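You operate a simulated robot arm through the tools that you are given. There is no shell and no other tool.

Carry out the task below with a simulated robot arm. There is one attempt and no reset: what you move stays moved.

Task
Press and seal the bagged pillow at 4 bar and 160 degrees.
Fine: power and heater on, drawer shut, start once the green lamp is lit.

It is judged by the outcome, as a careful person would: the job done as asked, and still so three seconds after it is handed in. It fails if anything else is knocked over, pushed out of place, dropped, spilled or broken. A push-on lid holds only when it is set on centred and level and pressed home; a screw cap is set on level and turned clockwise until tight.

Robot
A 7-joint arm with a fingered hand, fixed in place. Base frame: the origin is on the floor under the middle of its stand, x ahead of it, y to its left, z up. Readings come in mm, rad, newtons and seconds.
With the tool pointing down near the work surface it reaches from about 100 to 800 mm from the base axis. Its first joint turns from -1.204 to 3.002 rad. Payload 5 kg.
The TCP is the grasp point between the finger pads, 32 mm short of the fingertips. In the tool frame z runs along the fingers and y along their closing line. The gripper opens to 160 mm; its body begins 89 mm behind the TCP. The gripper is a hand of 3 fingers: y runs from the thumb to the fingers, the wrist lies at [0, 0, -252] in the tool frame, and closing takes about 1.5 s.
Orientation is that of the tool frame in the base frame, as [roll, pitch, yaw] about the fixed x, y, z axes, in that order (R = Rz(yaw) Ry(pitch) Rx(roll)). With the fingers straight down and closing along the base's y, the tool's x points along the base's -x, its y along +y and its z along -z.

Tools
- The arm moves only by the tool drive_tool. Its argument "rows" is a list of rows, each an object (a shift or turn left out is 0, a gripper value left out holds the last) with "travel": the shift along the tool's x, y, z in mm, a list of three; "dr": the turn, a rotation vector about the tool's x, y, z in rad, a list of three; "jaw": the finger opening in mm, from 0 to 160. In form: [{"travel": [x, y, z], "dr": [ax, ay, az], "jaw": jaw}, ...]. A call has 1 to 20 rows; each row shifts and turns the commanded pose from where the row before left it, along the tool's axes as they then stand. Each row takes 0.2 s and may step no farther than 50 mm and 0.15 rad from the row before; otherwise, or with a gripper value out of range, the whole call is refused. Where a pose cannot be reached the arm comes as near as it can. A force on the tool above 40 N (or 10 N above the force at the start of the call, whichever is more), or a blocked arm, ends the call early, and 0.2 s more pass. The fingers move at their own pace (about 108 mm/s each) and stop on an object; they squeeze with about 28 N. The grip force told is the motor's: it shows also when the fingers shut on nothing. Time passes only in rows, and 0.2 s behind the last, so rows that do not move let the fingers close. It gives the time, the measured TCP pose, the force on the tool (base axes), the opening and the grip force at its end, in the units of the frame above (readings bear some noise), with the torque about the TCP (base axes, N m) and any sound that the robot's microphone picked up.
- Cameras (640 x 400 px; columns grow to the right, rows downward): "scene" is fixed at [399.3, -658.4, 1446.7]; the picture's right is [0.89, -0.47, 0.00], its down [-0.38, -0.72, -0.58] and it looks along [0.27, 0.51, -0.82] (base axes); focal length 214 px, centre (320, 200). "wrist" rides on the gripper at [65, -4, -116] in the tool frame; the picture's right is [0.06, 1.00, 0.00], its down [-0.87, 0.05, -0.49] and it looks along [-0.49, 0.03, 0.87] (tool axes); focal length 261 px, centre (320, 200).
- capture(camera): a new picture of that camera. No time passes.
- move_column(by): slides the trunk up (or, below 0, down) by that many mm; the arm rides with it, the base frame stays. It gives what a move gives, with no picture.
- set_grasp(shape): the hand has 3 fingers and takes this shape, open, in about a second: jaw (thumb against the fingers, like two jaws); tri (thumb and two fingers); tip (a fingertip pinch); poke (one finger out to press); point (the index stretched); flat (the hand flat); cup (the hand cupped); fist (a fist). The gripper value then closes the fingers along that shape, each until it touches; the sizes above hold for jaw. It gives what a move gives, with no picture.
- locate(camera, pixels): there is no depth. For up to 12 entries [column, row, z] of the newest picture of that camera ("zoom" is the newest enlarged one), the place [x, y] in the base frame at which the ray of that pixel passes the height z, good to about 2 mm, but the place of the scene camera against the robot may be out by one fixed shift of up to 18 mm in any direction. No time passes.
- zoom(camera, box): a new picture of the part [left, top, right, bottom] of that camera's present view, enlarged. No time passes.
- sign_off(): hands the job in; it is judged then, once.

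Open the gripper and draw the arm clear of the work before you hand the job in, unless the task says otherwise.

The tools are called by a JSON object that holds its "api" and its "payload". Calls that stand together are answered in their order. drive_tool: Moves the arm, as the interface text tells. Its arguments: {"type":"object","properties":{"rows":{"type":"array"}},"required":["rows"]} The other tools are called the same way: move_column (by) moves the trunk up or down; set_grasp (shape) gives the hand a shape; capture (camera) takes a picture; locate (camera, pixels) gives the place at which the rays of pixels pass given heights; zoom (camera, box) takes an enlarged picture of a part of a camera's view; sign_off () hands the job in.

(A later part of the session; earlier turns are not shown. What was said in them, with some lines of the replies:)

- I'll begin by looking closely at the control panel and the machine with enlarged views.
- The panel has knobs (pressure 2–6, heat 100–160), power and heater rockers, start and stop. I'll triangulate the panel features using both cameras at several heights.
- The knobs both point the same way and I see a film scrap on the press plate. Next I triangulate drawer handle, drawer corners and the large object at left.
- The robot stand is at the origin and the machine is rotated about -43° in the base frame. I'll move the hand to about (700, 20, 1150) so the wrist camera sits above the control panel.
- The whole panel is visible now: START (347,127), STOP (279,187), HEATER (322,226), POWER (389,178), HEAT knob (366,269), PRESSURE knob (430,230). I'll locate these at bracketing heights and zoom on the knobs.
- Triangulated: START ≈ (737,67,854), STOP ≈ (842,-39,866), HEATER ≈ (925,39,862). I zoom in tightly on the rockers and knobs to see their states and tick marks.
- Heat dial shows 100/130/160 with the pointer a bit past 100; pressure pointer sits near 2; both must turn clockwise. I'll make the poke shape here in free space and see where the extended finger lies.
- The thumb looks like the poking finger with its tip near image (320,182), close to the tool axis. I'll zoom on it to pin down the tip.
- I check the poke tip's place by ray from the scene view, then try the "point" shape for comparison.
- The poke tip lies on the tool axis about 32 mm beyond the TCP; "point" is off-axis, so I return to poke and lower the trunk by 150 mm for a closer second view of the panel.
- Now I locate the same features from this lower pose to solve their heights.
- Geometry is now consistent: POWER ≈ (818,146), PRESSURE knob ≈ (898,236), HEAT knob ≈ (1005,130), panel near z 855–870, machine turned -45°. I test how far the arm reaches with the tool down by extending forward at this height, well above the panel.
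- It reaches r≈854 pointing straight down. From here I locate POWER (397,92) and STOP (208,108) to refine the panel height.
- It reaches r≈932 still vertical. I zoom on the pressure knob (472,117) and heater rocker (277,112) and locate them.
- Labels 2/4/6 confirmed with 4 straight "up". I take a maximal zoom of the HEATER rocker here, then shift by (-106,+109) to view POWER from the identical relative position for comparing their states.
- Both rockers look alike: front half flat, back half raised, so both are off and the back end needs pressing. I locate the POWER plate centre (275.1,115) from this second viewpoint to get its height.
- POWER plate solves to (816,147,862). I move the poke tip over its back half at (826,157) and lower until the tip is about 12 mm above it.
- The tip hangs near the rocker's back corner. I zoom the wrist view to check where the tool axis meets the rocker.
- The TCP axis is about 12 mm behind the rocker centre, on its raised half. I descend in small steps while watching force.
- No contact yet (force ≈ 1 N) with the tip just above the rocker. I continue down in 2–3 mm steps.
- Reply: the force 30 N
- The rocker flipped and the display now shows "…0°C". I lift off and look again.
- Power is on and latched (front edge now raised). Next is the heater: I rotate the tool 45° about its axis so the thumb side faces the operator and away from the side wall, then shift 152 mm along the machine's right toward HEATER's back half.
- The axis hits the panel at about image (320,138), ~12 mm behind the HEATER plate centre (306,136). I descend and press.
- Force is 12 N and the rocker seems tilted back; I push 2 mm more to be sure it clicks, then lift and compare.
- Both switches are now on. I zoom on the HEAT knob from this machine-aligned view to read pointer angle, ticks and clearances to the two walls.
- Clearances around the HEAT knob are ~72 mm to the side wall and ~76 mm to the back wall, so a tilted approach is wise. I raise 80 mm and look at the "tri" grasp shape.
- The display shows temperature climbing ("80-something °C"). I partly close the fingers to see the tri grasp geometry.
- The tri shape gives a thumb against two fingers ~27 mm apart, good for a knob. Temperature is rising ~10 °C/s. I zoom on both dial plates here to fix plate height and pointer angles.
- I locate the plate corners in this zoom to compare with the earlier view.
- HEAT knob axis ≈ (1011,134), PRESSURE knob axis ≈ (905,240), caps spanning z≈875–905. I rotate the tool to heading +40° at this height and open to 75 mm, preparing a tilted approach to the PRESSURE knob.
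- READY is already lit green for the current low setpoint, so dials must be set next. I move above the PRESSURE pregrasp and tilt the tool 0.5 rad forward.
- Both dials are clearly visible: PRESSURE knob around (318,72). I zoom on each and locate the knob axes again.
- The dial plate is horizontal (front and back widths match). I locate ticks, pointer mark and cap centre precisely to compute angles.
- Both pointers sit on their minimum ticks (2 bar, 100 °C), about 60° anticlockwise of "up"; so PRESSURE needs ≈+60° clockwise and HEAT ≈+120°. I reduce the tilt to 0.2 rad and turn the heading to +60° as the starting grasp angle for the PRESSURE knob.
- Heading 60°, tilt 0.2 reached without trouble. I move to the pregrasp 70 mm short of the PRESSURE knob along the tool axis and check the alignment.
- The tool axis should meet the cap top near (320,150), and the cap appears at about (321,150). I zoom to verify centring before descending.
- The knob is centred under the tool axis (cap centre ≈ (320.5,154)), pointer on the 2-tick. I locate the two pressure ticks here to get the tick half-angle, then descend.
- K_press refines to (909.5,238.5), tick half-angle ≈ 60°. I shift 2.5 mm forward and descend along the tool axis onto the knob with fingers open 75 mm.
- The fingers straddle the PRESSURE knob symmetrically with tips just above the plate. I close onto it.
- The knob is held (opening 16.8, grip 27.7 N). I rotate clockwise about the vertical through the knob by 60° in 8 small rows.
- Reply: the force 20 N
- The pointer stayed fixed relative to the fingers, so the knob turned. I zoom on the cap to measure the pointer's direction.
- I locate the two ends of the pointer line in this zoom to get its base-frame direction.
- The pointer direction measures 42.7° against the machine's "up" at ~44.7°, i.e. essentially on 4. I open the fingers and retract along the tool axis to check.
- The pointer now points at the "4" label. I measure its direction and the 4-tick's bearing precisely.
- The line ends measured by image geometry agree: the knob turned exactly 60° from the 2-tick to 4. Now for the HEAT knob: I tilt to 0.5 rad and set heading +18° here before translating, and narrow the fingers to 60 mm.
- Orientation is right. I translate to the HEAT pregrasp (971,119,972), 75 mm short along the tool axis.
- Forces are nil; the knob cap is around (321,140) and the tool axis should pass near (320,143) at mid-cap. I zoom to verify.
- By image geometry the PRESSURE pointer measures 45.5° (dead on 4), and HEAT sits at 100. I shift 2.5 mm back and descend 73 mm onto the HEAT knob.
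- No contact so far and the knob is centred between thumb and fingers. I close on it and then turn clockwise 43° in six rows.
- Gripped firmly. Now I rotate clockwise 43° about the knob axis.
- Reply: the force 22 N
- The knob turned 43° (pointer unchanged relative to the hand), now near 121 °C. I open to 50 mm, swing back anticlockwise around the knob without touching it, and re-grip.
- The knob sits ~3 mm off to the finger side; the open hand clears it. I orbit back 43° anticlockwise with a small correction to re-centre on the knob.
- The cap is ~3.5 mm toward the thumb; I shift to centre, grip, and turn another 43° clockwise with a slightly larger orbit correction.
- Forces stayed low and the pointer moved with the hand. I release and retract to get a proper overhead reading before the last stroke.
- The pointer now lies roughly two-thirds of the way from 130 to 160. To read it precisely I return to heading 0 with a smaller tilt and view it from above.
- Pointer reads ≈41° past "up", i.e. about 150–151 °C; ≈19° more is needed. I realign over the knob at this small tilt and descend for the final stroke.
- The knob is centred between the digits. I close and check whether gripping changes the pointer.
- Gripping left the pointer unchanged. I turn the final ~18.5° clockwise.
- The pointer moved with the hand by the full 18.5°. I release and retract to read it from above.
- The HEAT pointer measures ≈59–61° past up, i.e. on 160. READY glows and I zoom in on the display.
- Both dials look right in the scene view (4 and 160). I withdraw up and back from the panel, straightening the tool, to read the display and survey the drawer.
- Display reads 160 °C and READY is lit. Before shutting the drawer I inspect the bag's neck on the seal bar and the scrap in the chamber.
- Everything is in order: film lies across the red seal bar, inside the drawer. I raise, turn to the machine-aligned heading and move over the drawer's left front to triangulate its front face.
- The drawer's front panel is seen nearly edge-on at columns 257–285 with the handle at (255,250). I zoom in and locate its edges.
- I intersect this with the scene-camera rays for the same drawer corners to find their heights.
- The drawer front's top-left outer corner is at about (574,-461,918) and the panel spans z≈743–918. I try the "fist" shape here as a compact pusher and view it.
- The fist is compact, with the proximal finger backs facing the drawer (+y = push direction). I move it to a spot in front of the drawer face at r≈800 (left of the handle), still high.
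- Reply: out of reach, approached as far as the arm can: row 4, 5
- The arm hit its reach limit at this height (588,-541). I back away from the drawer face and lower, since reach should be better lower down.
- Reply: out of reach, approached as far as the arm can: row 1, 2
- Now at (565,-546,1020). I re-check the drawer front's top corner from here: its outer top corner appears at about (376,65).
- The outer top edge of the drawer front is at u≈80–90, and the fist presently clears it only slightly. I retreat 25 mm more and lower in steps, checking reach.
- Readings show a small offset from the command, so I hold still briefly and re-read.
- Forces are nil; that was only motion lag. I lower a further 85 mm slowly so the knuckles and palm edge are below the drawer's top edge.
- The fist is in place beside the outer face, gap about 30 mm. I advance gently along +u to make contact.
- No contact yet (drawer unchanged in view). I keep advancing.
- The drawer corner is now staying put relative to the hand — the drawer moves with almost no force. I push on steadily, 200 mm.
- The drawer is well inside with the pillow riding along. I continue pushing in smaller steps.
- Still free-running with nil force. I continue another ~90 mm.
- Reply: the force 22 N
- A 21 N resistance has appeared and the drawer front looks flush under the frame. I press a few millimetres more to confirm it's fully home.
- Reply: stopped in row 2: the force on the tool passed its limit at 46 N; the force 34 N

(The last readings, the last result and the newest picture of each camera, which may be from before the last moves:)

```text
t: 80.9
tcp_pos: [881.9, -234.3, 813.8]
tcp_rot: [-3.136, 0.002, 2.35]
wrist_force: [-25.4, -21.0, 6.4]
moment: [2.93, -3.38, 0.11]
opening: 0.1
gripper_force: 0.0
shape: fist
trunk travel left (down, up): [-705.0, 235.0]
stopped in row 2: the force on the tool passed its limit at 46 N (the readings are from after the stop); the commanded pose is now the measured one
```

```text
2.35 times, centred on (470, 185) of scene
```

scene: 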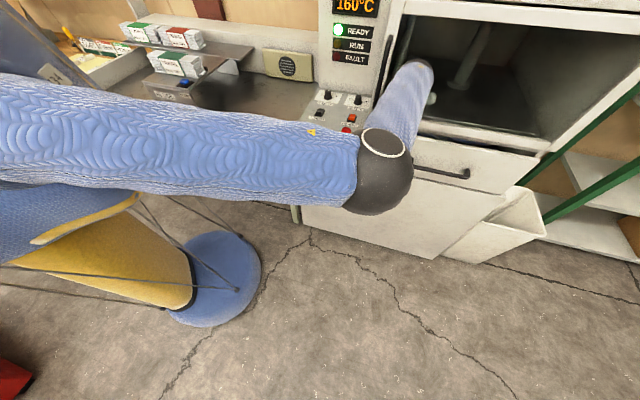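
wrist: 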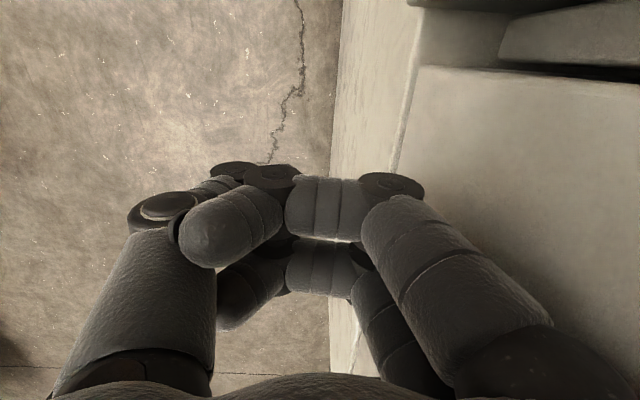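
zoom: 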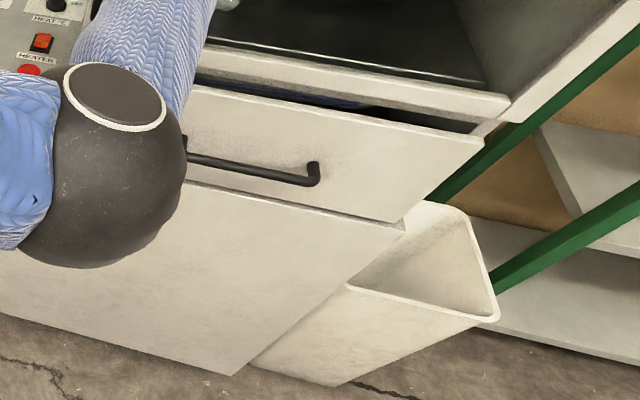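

The torque shows the contact is ~135 mm above the TCP (z≈948): my gripper body met the frame's lower beam, so the drawer may not be fully home. I back off and look at the seams.

{"api": "drive_tool", "payload": {"rows": [{"travel": [0, -20, 0]}, {"travel": [0, -25, 0]}, {"travel": [0, -25, 0]}, {"travel": [0, -20, 0]}, {"travel": [0, -20, 0]}, {"travel": [0, 0, 0]}]}}

{"api": "capture", "payload": {"camera": "wrist"}}

{"api": "zoom", "payload": {"camera": "scene", "box": [400, 110, 560, 240]}}

```text
t: 82.3
tcp_pos: [807.2, -305.6, 812.2]
tcp_rot: [-3.138, -0.003, 2.353]
wrist_force: [-0.2, -1.0, -0.4]
moment: [-0.01, 0.0, 0.01]
opening: 0.0
gripper_force: 0.1
shape: fist
trunk travel left (down, up): [-705.0, 235.0]
```

```text
taken
```

wrist: 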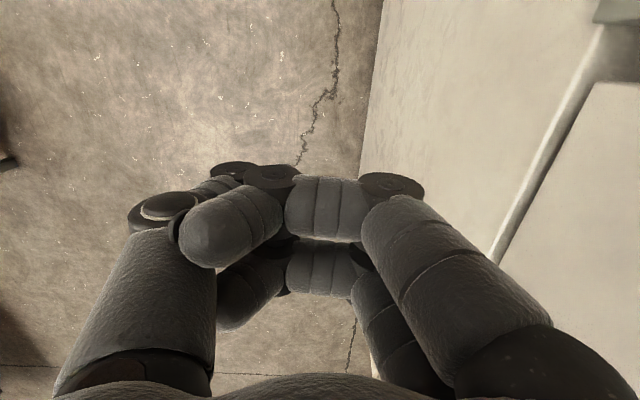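

```text
3.08 times, centred on (480, 175) of scene
```

zoom: 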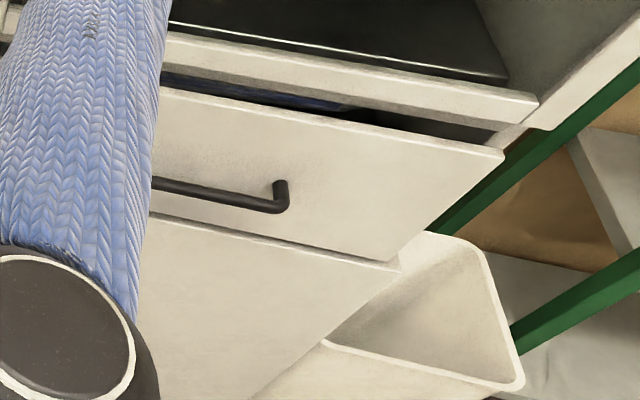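

I lift the hand clear and look at the closed drawer from above with the wrist camera.

{"api": "drive_tool", "payload": {"rows": [{"travel": [0, -30, -20]}, {"travel": [0, -30, -40]}, {"travel": [0, -20, -45]}, {"travel": [0, 0, -45]}, {"travel": [0, 0, -45]}, {"travel": [0, 0, -45]}, {"travel": [0, 0, 0]}]}}

{"api": "capture", "payload": {"camera": "wrist"}}

{"api": "capture", "payload": {"camera": "scene"}}

```text
t: 83.9
tcp_pos: [747.2, -361.5, 1052.3]
tcp_rot: [-3.139, -0.003, 2.353]
wrist_force: [-1.5, -0.9, 0.0]
moment: [0.0, 0.0, 0.01]
opening: 0.0
gripper_force: 0.1
shape: fist
trunk travel left (down, up): [-705.0, 235.0]
```

```text
taken
```

wrist: 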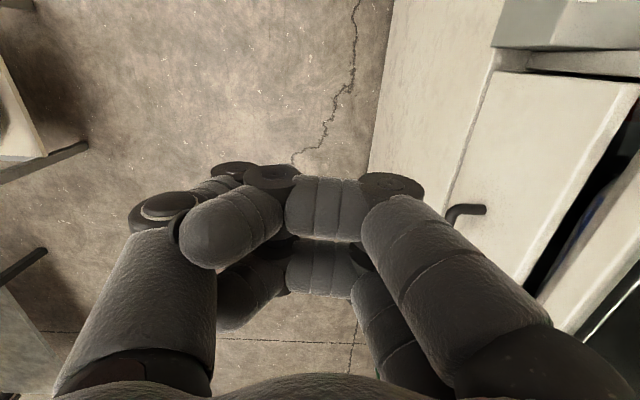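

```text
taken
```

scene: 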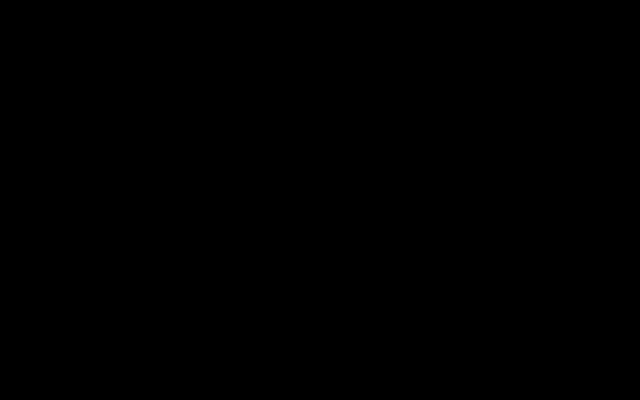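

The elbow is blocking the scene camera, so I will move off soon; first I zoom on the wrist view of the drawer seam.

{"api": "zoom", "payload": {"camera": "wrist", "box": [440, 0, 640, 330]}}

{"api": "drive_tool", "payload": {"rows": [{"travel": [0, 25, 0]}, {"travel": [0, 25, 0]}, {"travel": [30, 0, 0]}, {"travel": [30, 0, 0]}, {"travel": [0, 0, 0]}]}}

{"api": "capture", "payload": {"camera": "scene"}}

{"api": "capture", "payload": {"camera": "wrist"}}

```text
1.21 times, centred on (540, 165) of wrist
```

zoom: 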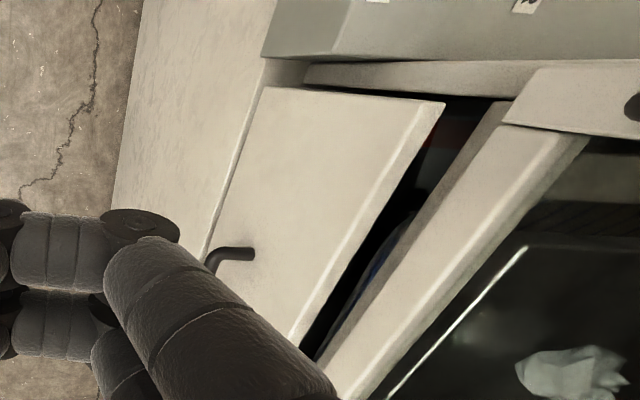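

```text
t: 85.1
tcp_pos: [742.9, -285.8, 1054.9]
tcp_rot: [-3.138, -0.002, 2.352]
wrist_force: [0.6, -0.9, 0.6]
moment: [0.03, 0.04, -0.01]
opening: 0.2
gripper_force: 0.0
shape: fist
trunk travel left (down, up): [-705.0, 235.0]
```

```text
taken
```

scene: 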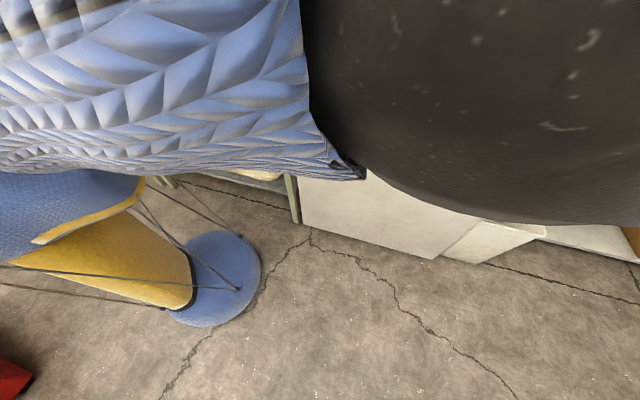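

```text
taken
```

wrist: 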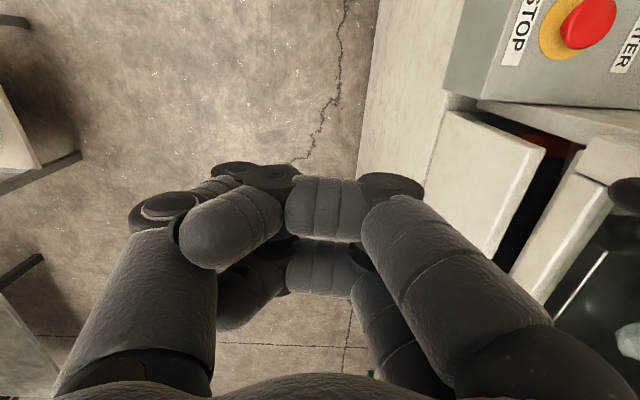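

I zoom this newer wrist view on the drawer top edge, jamb and beam to compare their depths.

{"api": "zoom", "payload": {"camera": "wrist", "box": [420, 80, 640, 300]}}

{"api": "locate", "payload": {"camera": "wrist", "pixels": [[541, 150, 918], [541, 150, 930], [448, 108, 743], [585, 180, 940], [585, 180, 960], [477, 100, 800], [445, 92, 743]]}}

```text
1.82 times, centred on (530, 190) of wrist
```

zoom: 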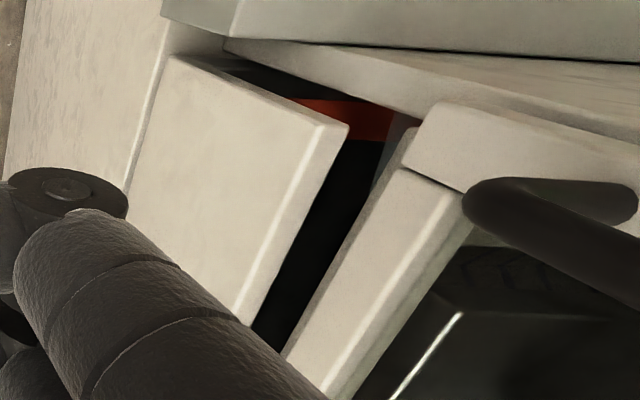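

```text
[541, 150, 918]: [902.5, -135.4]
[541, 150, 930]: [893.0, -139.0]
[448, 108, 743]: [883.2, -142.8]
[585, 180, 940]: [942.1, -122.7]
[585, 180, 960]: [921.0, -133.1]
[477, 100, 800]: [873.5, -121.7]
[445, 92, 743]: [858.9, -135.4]
```

By geometry the drawer face sits at u≈499, roughly flush with the lower cabinet's front edge. To judge closure properly I move the arm to the earlier clear pose near START and use the scene camera.

{"api": "drive_tool", "payload": {"rows": [{"travel": [5, -20, -8], "dr": [0, 0, -0.131]}, {"travel": [5, -10, -8], "dr": [0, 0, -0.131]}, {"travel": [0, 0, -8], "dr": [0, 0, -0.131]}, {"travel": [0, 0, -8], "dr": [0, 0, -0.131]}, {"travel": [0, 0, -8], "dr": [0, 0, -0.131]}, {"travel": [0, 0, -8], "dr": [0, 0, -0.131]}, {"travel": [2, 38, 0]}, {"travel": [2, 38, 0]}, {"travel": [2, 38, 0]}, {"travel": [2, 38, 0]}, {"travel": [2, 38, 0]}, {"travel": [2, 38, 0]}, {"travel": [2, 38, 0]}, {"travel": [2, 38, 0]}, {"travel": [0, 0, 0]}]}}

{"api": "capture", "payload": {"camera": "scene"}}

{"api": "zoom", "payload": {"camera": "scene", "box": [350, 100, 560, 230]}}

{"api": "capture", "payload": {"camera": "wrist"}}

```text
t: 88.3
tcp_pos: [699.6, -1.5, 1100.9]
tcp_rot: [3.141, -0.003, 3.139]
wrist_force: [0.7, -0.6, -0.3]
moment: [0.03, 0.03, 0.03]
opening: 0.0
gripper_force: 0.1
shape: fist
trunk travel left (down, up): [-705.0, 235.0]
```

```text
taken
```

scene: 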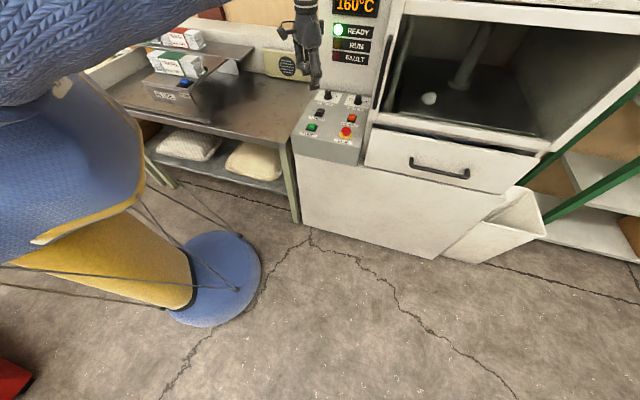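

```text
3.05 times, centred on (455, 165) of scene
```

zoom: 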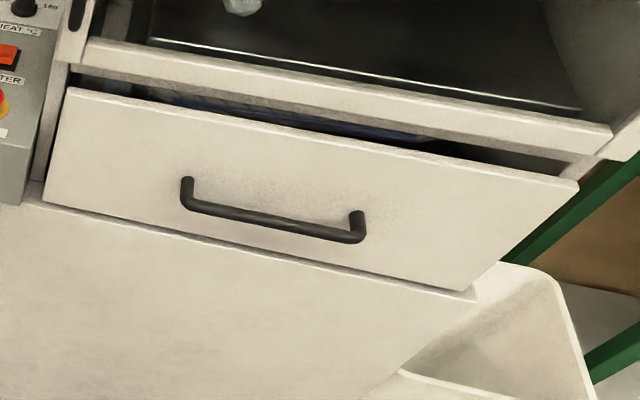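

```text
taken
```

wrist: 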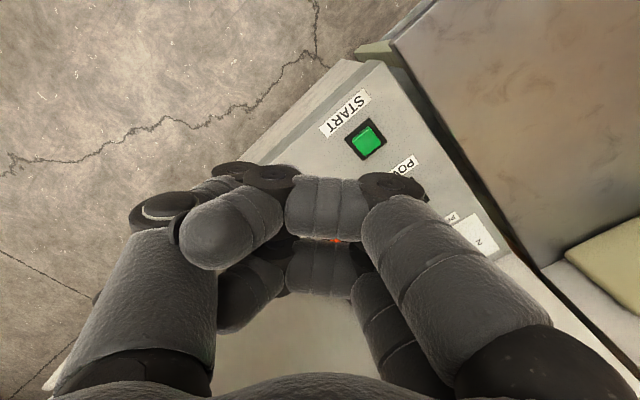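

The drawer looks almost closed. I zoom hard on its left and right ends to see whether the front panel still stands off the frame.

{"api": "zoom", "payload": {"camera": "scene", "box": [355, 105, 425, 175]}}

{"api": "zoom", "payload": {"camera": "scene", "box": [490, 130, 560, 205]}}

```text
5.71 times, centred on (390, 140) of scene
```

zoom: 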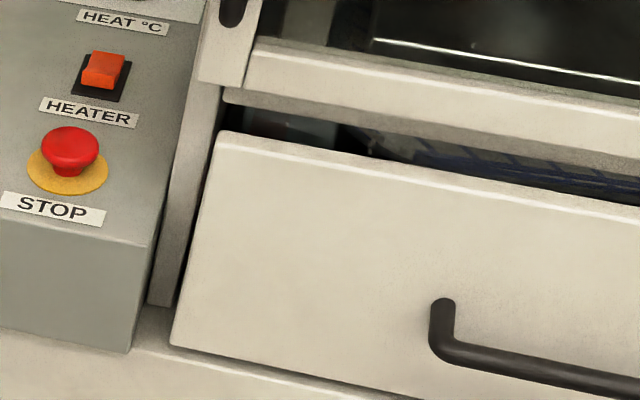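

```text
5.33 times, centred on (525, 168) of scene
```

zoom: 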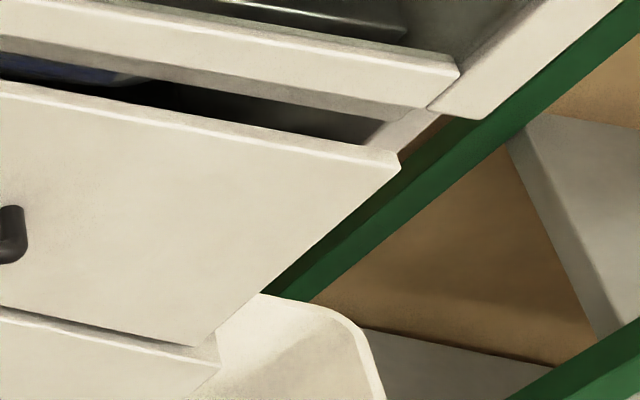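

The front panel is roughly flush with the lower cabinet but the jamb is ~50 mm further back, and my palm likely met the beam, so I can't be sure it's home. I'll push again lower, with the fist tilted forward so the palm stays clear of the beam; first I return to the heading and tilt.

{"api": "drive_tool", "payload": {"rows": [{"travel": [-2, -38, 0]}, {"travel": [-2, -38, 0]}, {"travel": [-2, -38, 0]}, {"travel": [-2, -38, 0]}, {"travel": [-2, -38, 0]}, {"travel": [-2, -38, 0]}, {"travel": [-2, -38, 0]}, {"travel": [-2, -38, 0]}, {"dr": [0, 0, 0.131]}, {"dr": [0, 0, 0.131]}, {"dr": [0, 0, 0.131]}, {"dr": [0, 0, 0.131]}, {"dr": [0, 0, 0.131]}, {"dr": [0, 0, 0.131]}, {"dr": [0, 0, 0]}]}}

{"api": "drive_tool", "payload": {"rows": [{"dr": [-0.1333, 0, 0]}, {"dr": [-0.1333, 0, 0]}, {"dr": [-0.1333, 0, 0]}, {"dr": [-0.1333, 0, 0]}, {"dr": [-0.1333, 0, 0]}, {"dr": [-0.1333, 0, 0]}, {"dr": [0, 0, 0]}]}}

{"api": "capture", "payload": {"camera": "wrist"}}

```text
t: 91.5
tcp_pos: [717.2, -301.4, 1102.1]
tcp_rot: [-3.137, -0.003, 2.351]
wrist_force: [1.2, 0.2, 0.2]
moment: [-0.02, 0.01, -0.01]
opening: 0.2
gripper_force: 0.1
shape: fist
trunk travel left (down, up): [-705.0, 235.0]
```

```text
t: 93.1
tcp_pos: [716.9, -300.3, 1101.9]
tcp_rot: [2.344, -0.003, 2.353]
wrist_force: [0.7, -0.6, 0.2]
moment: [-0.06, 0.04, -0.01]
opening: 0.0
gripper_force: 0.2
shape: fist
trunk travel left (down, up): [-705.0, 235.0]
```

```text
taken
```

wrist: 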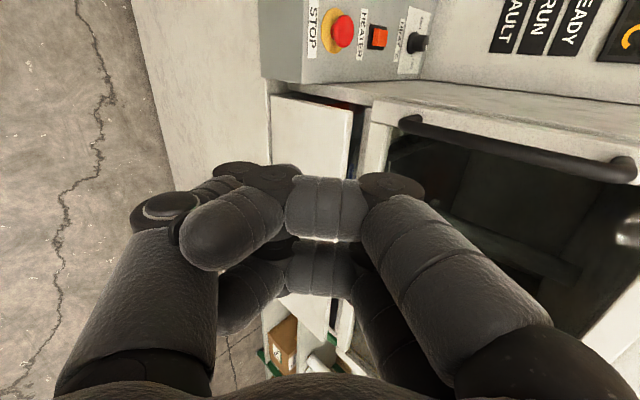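

This tilted view shows the drawer's left edge, jamb and beam nicely. I zoom to judge how far the front stands off.

{"api": "zoom", "payload": {"camera": "wrist", "box": [255, 60, 415, 190]}}

```text
3.08 times, centred on (335, 125) of wrist
```

zoom: 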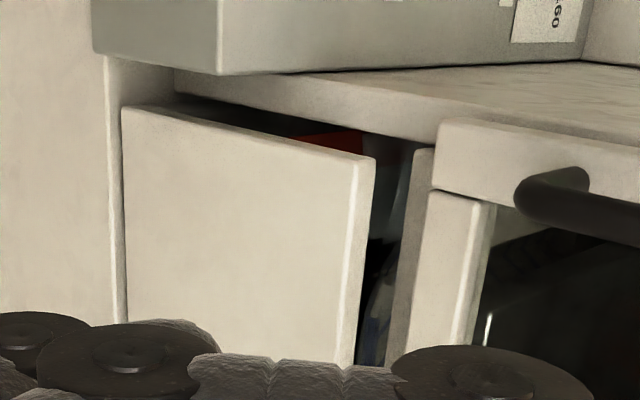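

There's a visible dark gap between the drawer front and the jamb, so it still stands proud. I shift right and lower the tilted fist in front of the drawer face.

{"api": "drive_tool", "payload": {"rows": [{"travel": [-34, 0, 0]}, {"travel": [-33, 0, 0]}, {"travel": [0, -18, 36]}, {"travel": [0, -18, 36]}, {"travel": [0, -18, 36]}, {"travel": [0, -18, 36]}, {"travel": [0, -18, 36]}, {"travel": [0, -18, 36]}, {"travel": [0, -2, 30]}, {"travel": [0, 0, 0]}, {"travel": [0, 0, 0]}]}}

{"api": "capture", "payload": {"camera": "wrist"}}

{"api": "capture", "payload": {"camera": "scene"}}

```text
t: 95.5
tcp_pos: [832.2, -279.5, 850.9]
tcp_rot: [2.345, -0.001, 2.352]
wrist_force: [-0.5, -0.2, 0.0]
moment: [-0.01, 0.0, -0.01]
opening: 0.0
gripper_force: 0.1
shape: fist
trunk travel left (down, up): [-705.0, 235.0]
```

```text
taken
```

wrist: 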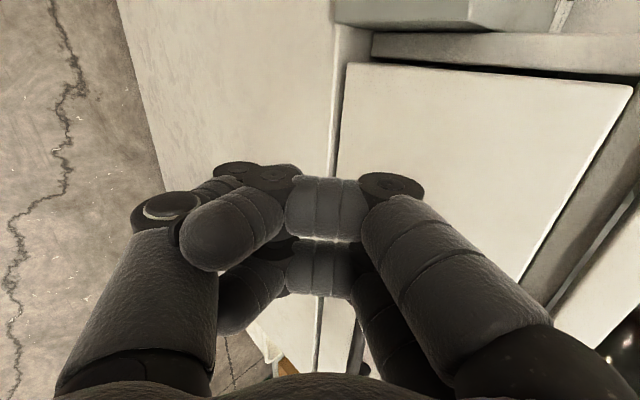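

```text
taken
```

scene: 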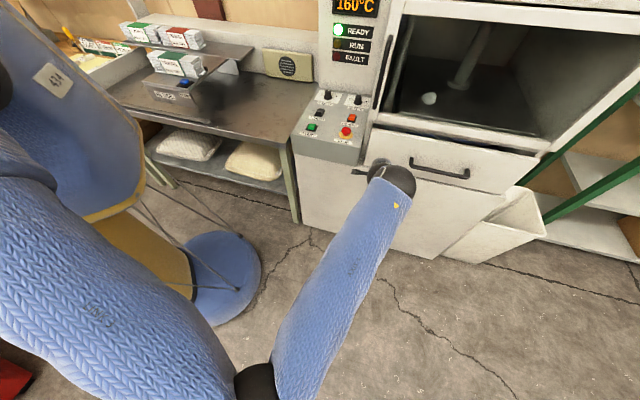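

The tilted fist is in front of the drawer face. I advance along the machine's depth direction, first freely and then in small steps.

{"api": "drive_tool", "payload": {"rows": [{"travel": [0, 14, 14.3]}, {"travel": [0, 14, 14.3]}, {"travel": [0, 14, 14.3]}, {"travel": [0, 10.5, 10.7]}, {"travel": [0, 7, 7.2]}, {"travel": [0, 5, 5.1]}, {"travel": [0, 5, 5.1]}, {"travel": [0, 0, 0]}]}}

{"api": "capture", "payload": {"camera": "wrist"}}

```text
t: 97.3
tcp_pos: [904.5, -208.7, 852.0]
tcp_rot: [2.345, -0.002, 2.352]
wrist_force: [-0.5, -1.0, -0.2]
moment: [0.04, 0.01, -0.03]
opening: 0.1
gripper_force: 0.0
shape: fist
trunk travel left (down, up): [-705.0, 235.0]
```

```text
taken
```

wrist: 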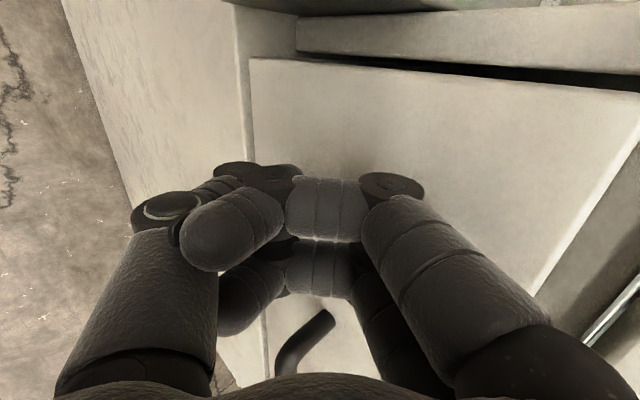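

No contact yet; the knuckles cast a shadow close to the face. I continue in ~6 mm steps.

{"api": "drive_tool", "payload": {"rows": [{"travel": [0, 4.2, 4.3]}, {"travel": [0, 4.2, 4.3]}, {"travel": [0, 4.2, 4.3]}, {"travel": [0, 4.2, 4.3]}, {"travel": [0, 0, 0]}]}}

{"api": "capture", "payload": {"camera": "wrist"}}

```text
t: 98.2
tcp_pos: [914.5, -199.7, 849.5]
tcp_rot: [2.353, 0.0, 2.352]
wrist_force: [-31.8, -23.9, 10.6]
moment: [-0.62, 0.85, 0.15]
opening: 0.3
gripper_force: 0.0
shape: fist
trunk travel left (down, up): [-705.0, 235.0]
stopped in row 4: the force on the tool passed its limit at 49 N (the readings are from after the stop); the commanded pose is now the measured one
```

```text
taken
```

wrist: 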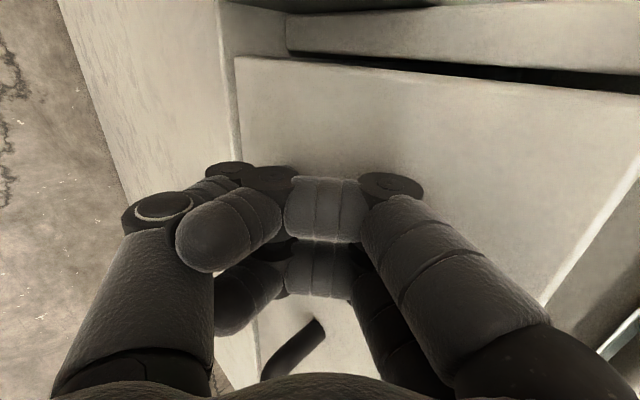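

The drawer took 49 N on its face (contact ~26 mm below TCP) without moving at all, so it is hard against its closing stop: shut. I back off, raise, and straighten the tool.

{"api": "drive_tool", "payload": {"rows": [{"travel": [0, -10, -10]}, {"travel": [0, -14, -14]}, {"travel": [0, -14, -14]}, {"travel": [0, -14, -14]}, {"travel": [0, -14, -14]}, {"travel": [0, 18, -36]}, {"travel": [0, 18, -36]}, {"travel": [0, 18, -36]}, {"travel": [0, 18, -36]}, {"travel": [0, 18, -36]}, {"travel": [0, 18, -36]}, {"travel": [0, 0, 0]}]}}

{"api": "drive_tool", "payload": {"rows": [{"travel": [20, 0, 0], "dr": [0.1333, 0, 0]}, {"travel": [20, 0, 0], "dr": [0.1333, 0, 0]}, {"travel": [20, 0, 0], "dr": [0.1333, 0, 0]}, {"dr": [0.1333, 0, 0]}, {"dr": [0.1333, 0, 0]}, {"dr": [0.1303, 0, 0]}, {"dr": [0, 0, -0.131]}, {"dr": [0, 0, -0.131]}, {"dr": [0, 0, -0.131]}, {"dr": [0, 0, -0.131]}, {"dr": [0, 0, -0.131]}, {"dr": [0, 0, -0.131]}, {"dr": [0, 0, 0]}]}}

{"api": "capture", "payload": {"camera": "scene"}}

```text
t: 100.8
tcp_pos: [792.6, -317.4, 1079.6]
tcp_rot: [2.353, -0.002, 2.353]
wrist_force: [0.7, -0.4, -0.1]
moment: [-0.01, -0.01, 0.01]
opening: 0.0
gripper_force: 0.1
shape: fist
trunk travel left (down, up): [-705.0, 235.0]
```

```text
t: 103.6
tcp_pos: [754.0, -274.6, 1076.6]
tcp_rot: [-3.138, -0.005, 3.14]
wrist_force: [-0.2, -0.4, -0.3]
moment: [-0.01, 0.0, -0.01]
opening: 0.2
gripper_force: 0.1
shape: fist
trunk travel left (down, up): [-705.0, 235.0]
```

```text
taken
```

scene: 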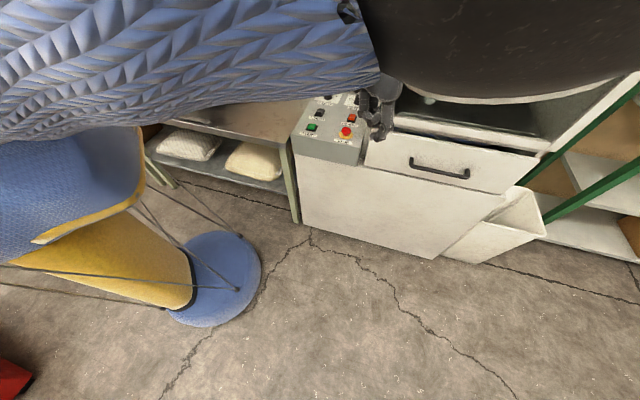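

The tool is vertical again at heading 0. I move over START at (735,66) and take the poke shape.

{"api": "drive_tool", "payload": {"rows": [{"travel": [2.1, 37.8, 0]}, {"travel": [2.1, 37.8, 0]}, {"travel": [2.1, 37.8, 0]}, {"travel": [2.1, 37.8, 0]}, {"travel": [2.1, 37.8, 0]}, {"travel": [2.1, 37.8, 0]}, {"travel": [2.1, 37.8, 0]}, {"travel": [2.1, 37.8, 0]}, {"travel": [2.2, 38.2, 0]}, {"travel": [0, 0, 0]}]}}

{"api": "set_grasp", "payload": {"shape": "poke"}}

{"api": "capture", "payload": {"camera": "wrist"}}

{"api": "capture", "payload": {"camera": "scene"}}

{"api": "zoom", "payload": {"camera": "scene", "box": [320, 0, 400, 60]}}

```text
t: 105.8
tcp_pos: [736.4, 67.0, 1077.7]
tcp_rot: [-3.138, -0.005, 3.139]
wrist_force: [0.0, -0.2, 0.4]
moment: [0.0, -0.02, 0.03]
opening: 0.0
gripper_force: 0.0
shape: fist
trunk travel left (down, up): [-705.0, 235.0]
```

```text
t: 106.7
tcp_pos: [736.1, 66.9, 1076.5]
tcp_rot: [-3.139, -0.005, 3.14]
wrist_force: [0.3, -0.8, 0.3]
moment: [-0.03, 0.02, 0.01]
opening: 0.0
gripper_force: 0.0
shape: poke
trunk travel left (down, up): [-705.0, 235.0]
```

```text
taken
```

wrist: 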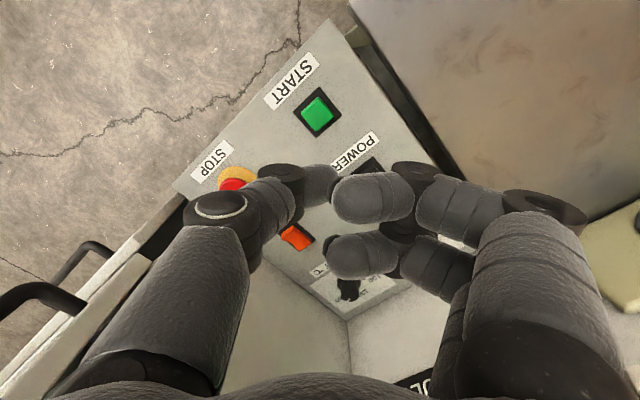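

```text
taken
```

scene: 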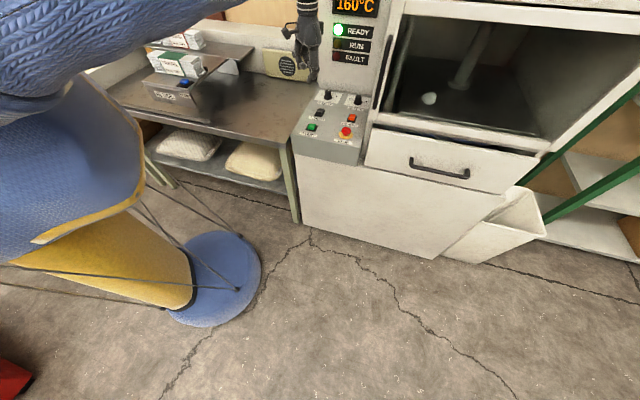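

```text
6.67 times, centred on (360, 30) of scene
```

zoom: 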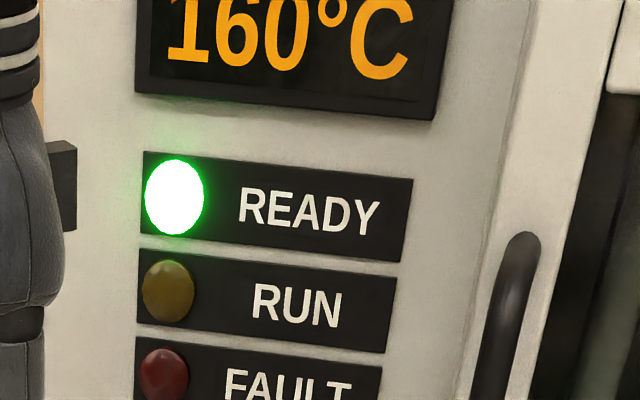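

READY lit at 160 °C. I check the dials once more before pressing START, whose button lies at (317,111), right under the tool axis.

{"api": "zoom", "payload": {"camera": "scene", "box": [305, 80, 375, 145]}}

{"api": "zoom", "payload": {"camera": "scene", "box": [315, 82, 370, 118]}}

```text
6.15 times, centred on (340, 112) of scene
```

zoom: 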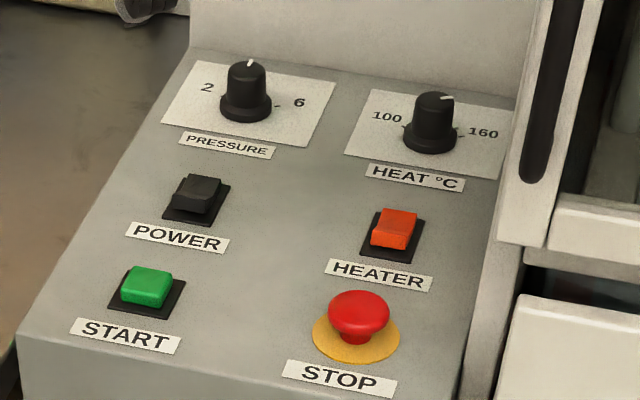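

```text
11.11 times, centred on (342, 100) of scene
```

zoom: 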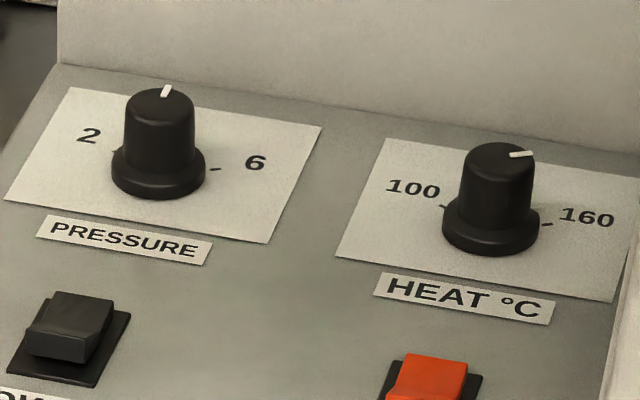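

Pressure pointer is parallel to the plate's sides (on 4) and heat is on 160. I descend onto START and press gently.

{"api": "drive_tool", "payload": {"rows": [{"travel": [3, -2, 35]}, {"travel": [0, 0, 35]}, {"travel": [0, 0, 35]}, {"travel": [0, 0, 30]}, {"travel": [0, 0, 15]}, {"travel": [0, 0, 8]}, {"travel": [0, 0, 0]}]}}

{"api": "zoom", "payload": {"camera": "scene", "box": [280, 80, 370, 150]}}

{"api": "capture", "payload": {"camera": "wrist"}}

```text
t: 108.3
tcp_pos: [731.5, 65.4, 917.0]
tcp_rot: [-3.138, -0.007, 3.141]
wrist_force: [-0.3, -0.2, 0.0]
moment: [0.0, -0.01, 0.0]
opening: 0.1
gripper_force: 0.1
shape: poke
trunk travel left (down, up): [-705.0, 235.0]
```

```text
5.71 times, centred on (325, 115) of scene
```

zoom: 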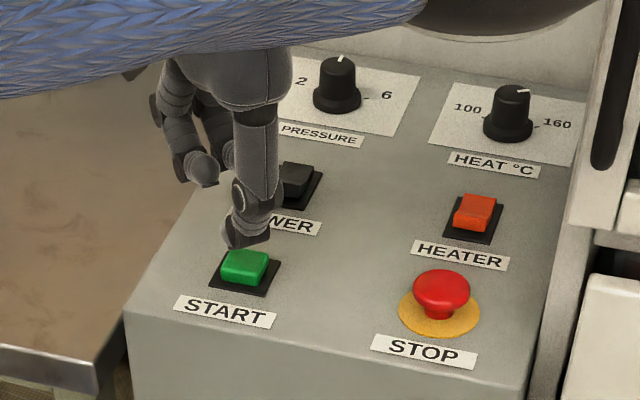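

```text
taken
```

wrist: 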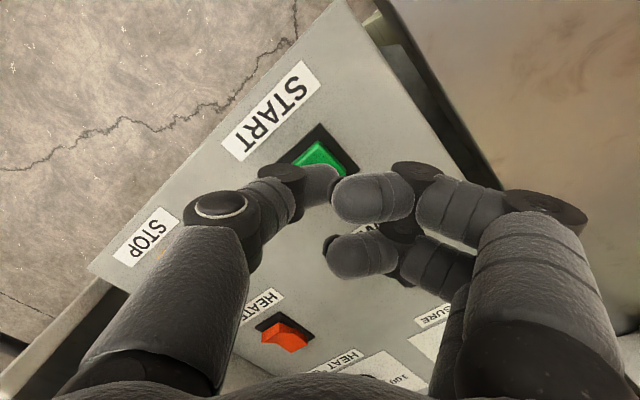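

The tip is over the button centre. I press down in small steps, then lift, and watch the lamps.

{"api": "drive_tool", "payload": {"rows": [{"travel": [0, 0, 4]}, {"travel": [0, 0, 4]}, {"travel": [0, 0, 3]}, {"travel": [0, 0, 3]}, {"travel": [0, 0, 0]}]}}

{"api": "capture", "payload": {"camera": "scene"}}

```text
t: 109.5
tcp_pos: [729.7, 62.0, 905.8]
tcp_rot: [-3.137, -0.004, 3.141]
wrist_force: [-0.4, 0.5, 0.9]
moment: [0.04, -0.01, 0.03]
opening: 0.0
gripper_force: 0.1
shape: poke
trunk travel left (down, up): [-705.0, 235.0]
```

```text
taken
```

scene: 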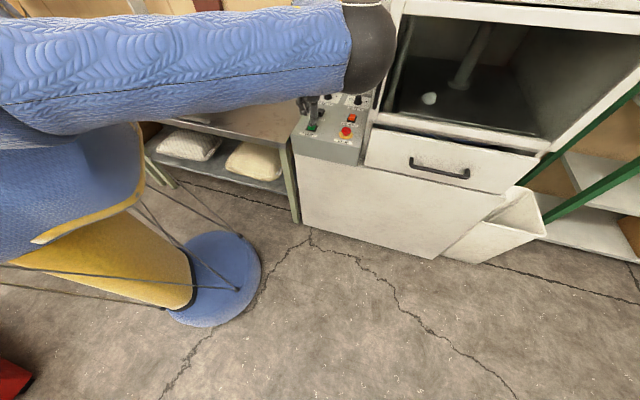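

No contact yet at TCP z 906; I continue down in 2 mm steps.

{"api": "drive_tool", "payload": {"rows": [{"travel": [0, 0, 2]}, {"travel": [0, 0, 2]}, {"travel": [0, 0, 2]}, {"travel": [0, 0, 0]}]}}

{"api": "zoom", "payload": {"camera": "scene", "box": [280, 80, 370, 150]}}

```text
t: 110.5
tcp_pos: [730.0, 63.6, 899.9]
tcp_rot: [-3.139, -0.004, 3.139]
wrist_force: [1.2, -3.4, 10.5]
moment: [-0.1, -0.07, -0.03]
opening: 0.0
gripper_force: 0.1
shape: poke
trunk travel left (down, up): [-705.0, 235.0]
heard: click
```

```text
5.71 times, centred on (325, 115) of scene
```

zoom: 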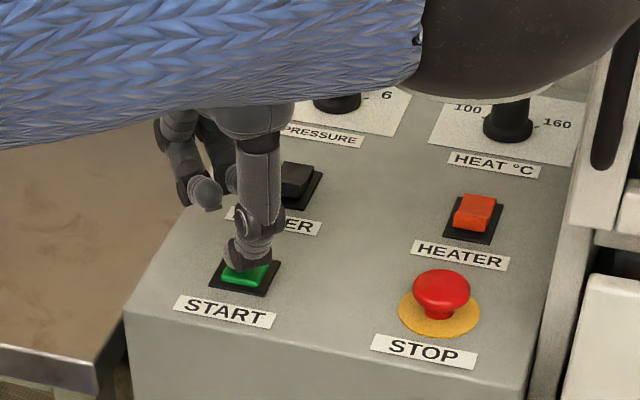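

A click was heard at 10 N. I lift off and see what the machine does.

{"api": "drive_tool", "payload": {"rows": [{"travel": [0, 0, -15]}, {"travel": [0, 0, -35]}, {"travel": [0, 0, -40]}, {"travel": [0, 0, -40]}, {"travel": [0, 0, -40]}, {"travel": [0, 0, 0]}]}}

{"api": "capture", "payload": {"camera": "scene"}}

{"api": "zoom", "payload": {"camera": "scene", "box": [320, 0, 480, 110]}}

```text
t: 111.9
tcp_pos: [727.3, 63.5, 1068.1]
tcp_rot: [-3.137, -0.005, 3.139]
wrist_force: [-0.7, 0.3, -0.4]
moment: [0.01, -0.01, -0.01]
opening: 0.0
gripper_force: 0.0
shape: poke
trunk travel left (down, up): [-705.0, 235.0]
```

```text
taken
```

scene: 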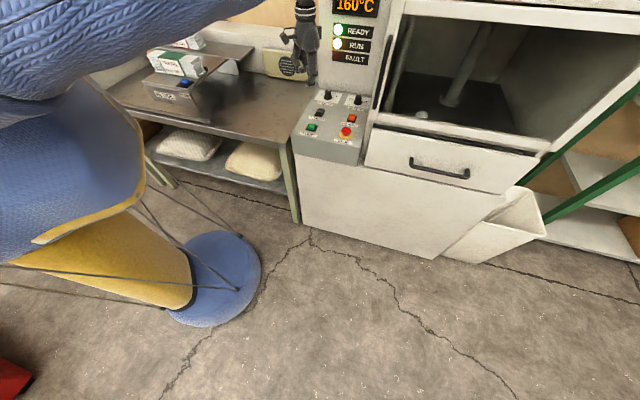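

```text
3.64 times, centred on (400, 55) of scene
```

zoom: 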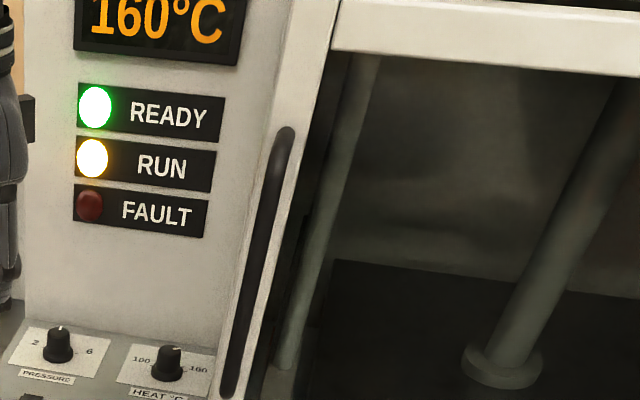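

RUN is lit, no fault, and the ram is descending. I draw the arm back and let the cycle run while watching.

{"api": "drive_tool", "payload": {"rows": [{"travel": [15, 0, -15]}, {"travel": [15, 0, -15]}, {"travel": [15, 0, -15]}, {"travel": [15, 0, -15]}, {"travel": [0, 0, 0]}, {"travel": [0, 0, 0]}, {"travel": [0, 0, 0]}, {"travel": [0, 0, 0]}, {"travel": [0, 0, 0]}, {"travel": [0, 0, 0]}]}}

{"api": "zoom", "payload": {"camera": "scene", "box": [320, 0, 560, 200]}}

```text
t: 114.1
tcp_pos: [668.3, 64.0, 1129.6]
tcp_rot: [-3.139, -0.004, 3.139]
wrist_force: [-0.4, -0.1, 0.5]
moment: [0.0, 0.03, 0.03]
opening: 0.2
gripper_force: 0.1
shape: poke
trunk travel left (down, up): [-705.0, 235.0]
```

```text
2.00 times, centred on (440, 100) of scene
```

zoom: 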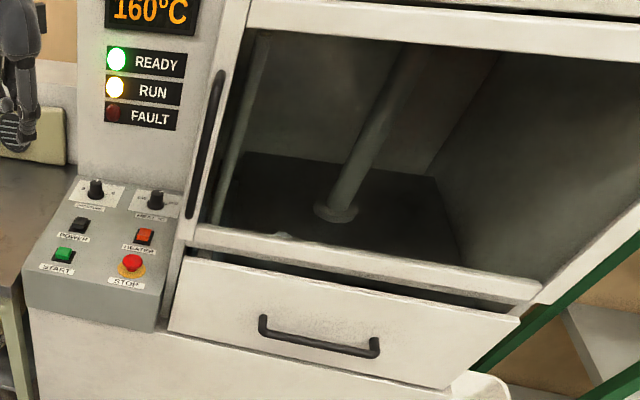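

The ram is down and the RUN lamp is lit. I keep waiting for the cycle to end.

{"api": "drive_tool", "payload": {"rows": [{"travel": [0, 0, 0]}, {"travel": [0, 0, 0]}, {"travel": [0, 0, 0]}, {"travel": [0, 0, 0]}, {"travel": [0, 0, 0]}, {"travel": [0, 0, 0]}, {"travel": [0, 0, 0]}, {"travel": [0, 0, 0]}, {"travel": [0, 0, 0]}, {"travel": [0, 0, 0]}, {"travel": [0, 0, 0]}, {"travel": [0, 0, 0]}, {"travel": [0, 0, 0]}, {"travel": [0, 0, 0]}, {"travel": [0, 0, 0]}]}}

{"api": "zoom", "payload": {"camera": "scene", "box": [320, 0, 560, 200]}}

```text
t: 117.3
tcp_pos: [669.1, 63.2, 1130.3]
tcp_rot: [-3.137, -0.004, 3.14]
wrist_force: [0.5, 0.4, 0.4]
moment: [-0.03, -0.01, -0.03]
opening: 0.0
gripper_force: 0.1
shape: poke
trunk travel left (down, up): [-705.0, 235.0]
```

```text
2.00 times, centred on (440, 100) of scene
```

zoom: 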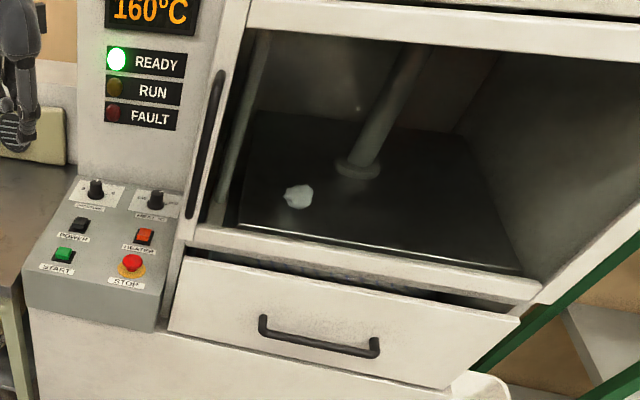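

The cycle has finished: RUN is out, ram back up, no fault, READY lit. I take a last look at the gap above the drawer and the overall scene.

{"api": "zoom", "payload": {"camera": "scene", "box": [370, 110, 550, 200]}}

{"api": "capture", "payload": {"camera": "scene"}}

```text
3.56 times, centred on (460, 155) of scene
```

zoom: 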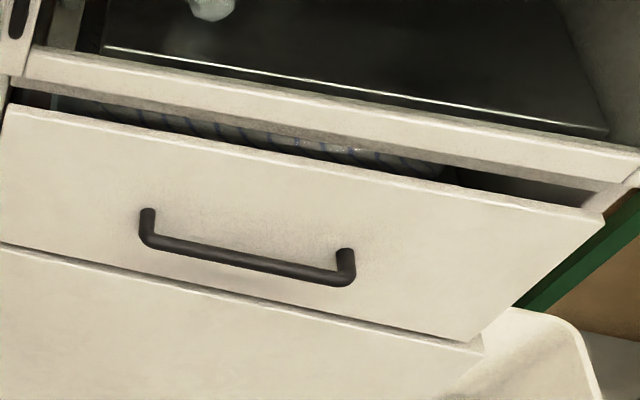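

```text
taken
```

scene: 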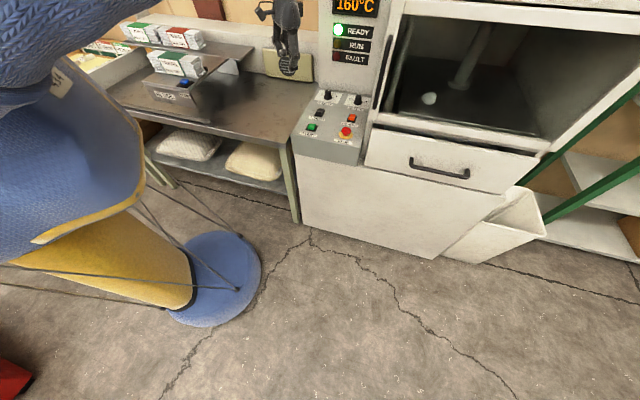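

Nothing else has moved and the pressed bag shows flat in the gap. I draw the arm clear toward its starting pose and open the hand.

{"api": "drive_tool", "payload": {"rows": [{"travel": [18, -35, -14]}, {"travel": [18, -35, -14]}, {"travel": [18, -35, -14]}, {"travel": [18, -35, -14]}, {"travel": [18, -35, -14]}, {"travel": [18, -35, -14]}, {"travel": [2, -35, 0]}, {"travel": [0, 0, 0]}]}}

{"api": "set_grasp", "payload": {"shape": "jaw"}}

{"api": "capture", "payload": {"camera": "scene"}}

{"api": "capture", "payload": {"camera": "wrist"}}

```text
t: 119.1
tcp_pos: [561.7, -177.2, 1213.0]
tcp_rot: [-3.137, -0.004, 3.14]
wrist_force: [0.0, -0.2, -0.8]
moment: [-0.03, -0.03, -0.01]
opening: 0.0
gripper_force: 0.1
shape: poke
trunk travel left (down, up): [-705.0, 235.0]
```

```text
t: 120.0
tcp_pos: [561.3, -179.2, 1213.6]
tcp_rot: [-3.138, -0.005, 3.14]
wrist_force: [-0.8, -0.3, -0.1]
moment: [-0.02, 0.02, 0.01]
opening: 159.9
gripper_force: 0.0
shape: jaw
trunk travel left (down, up): [-705.0, 235.0]
```

```text
taken
```

scene: 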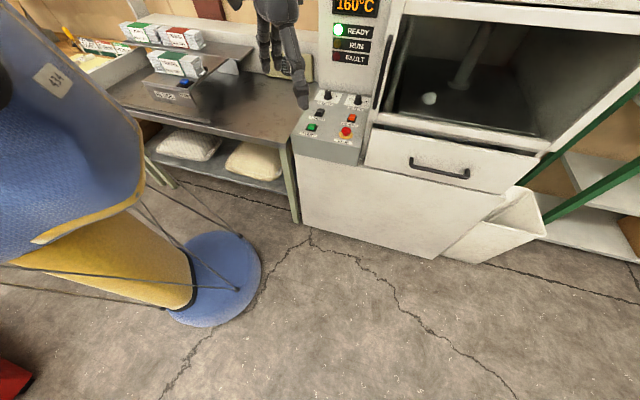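

```text
taken
```

wrist: 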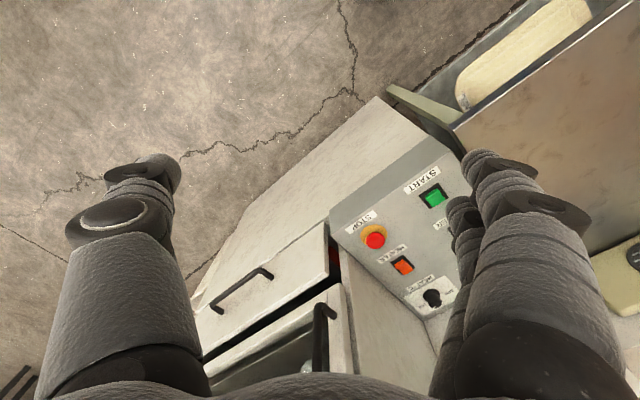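

The drawer is shut, dials are on 4 bar and 160 °C, and power and heater are on. The press cycle started on the green lamp and ended without a fault; the arm is clear with the hand open. I hand the job in.

{"api": "sign_off", "payload": {}}

```text
The job is handed in.
```

I pressed and sealed the bagged pillow at 4 bar and 160 °C, and the cycle ended without a fault.

- **Settings:** I turned the pressure dial to 4 and the heat dial to 160. The display confirmed 160 °C. The pressure is known only from the dial pointer, because nothing displays it.
- **Drawer:** I pushed it in until it stopped hard. A further push of about 49 N did not move it. Its front ends up roughly flush with the cabinet below, with a narrow gap left under the beam above it.
- **Cycle:** I pressed START with the green READY lamp lit. The RUN lamp came on and the ram went down. About seven seconds after I pressed START, RUN was off and the ram was back up.
- **Seal:** I did not open the drawer to inspect it. Through the gap I could see the bag lying inside, but I could not see the seal itself.

A crumpled scrap of film was already lying on the press plate when I started, and I left it there. Power and heater are still on, and the arm is clear with the hand open.
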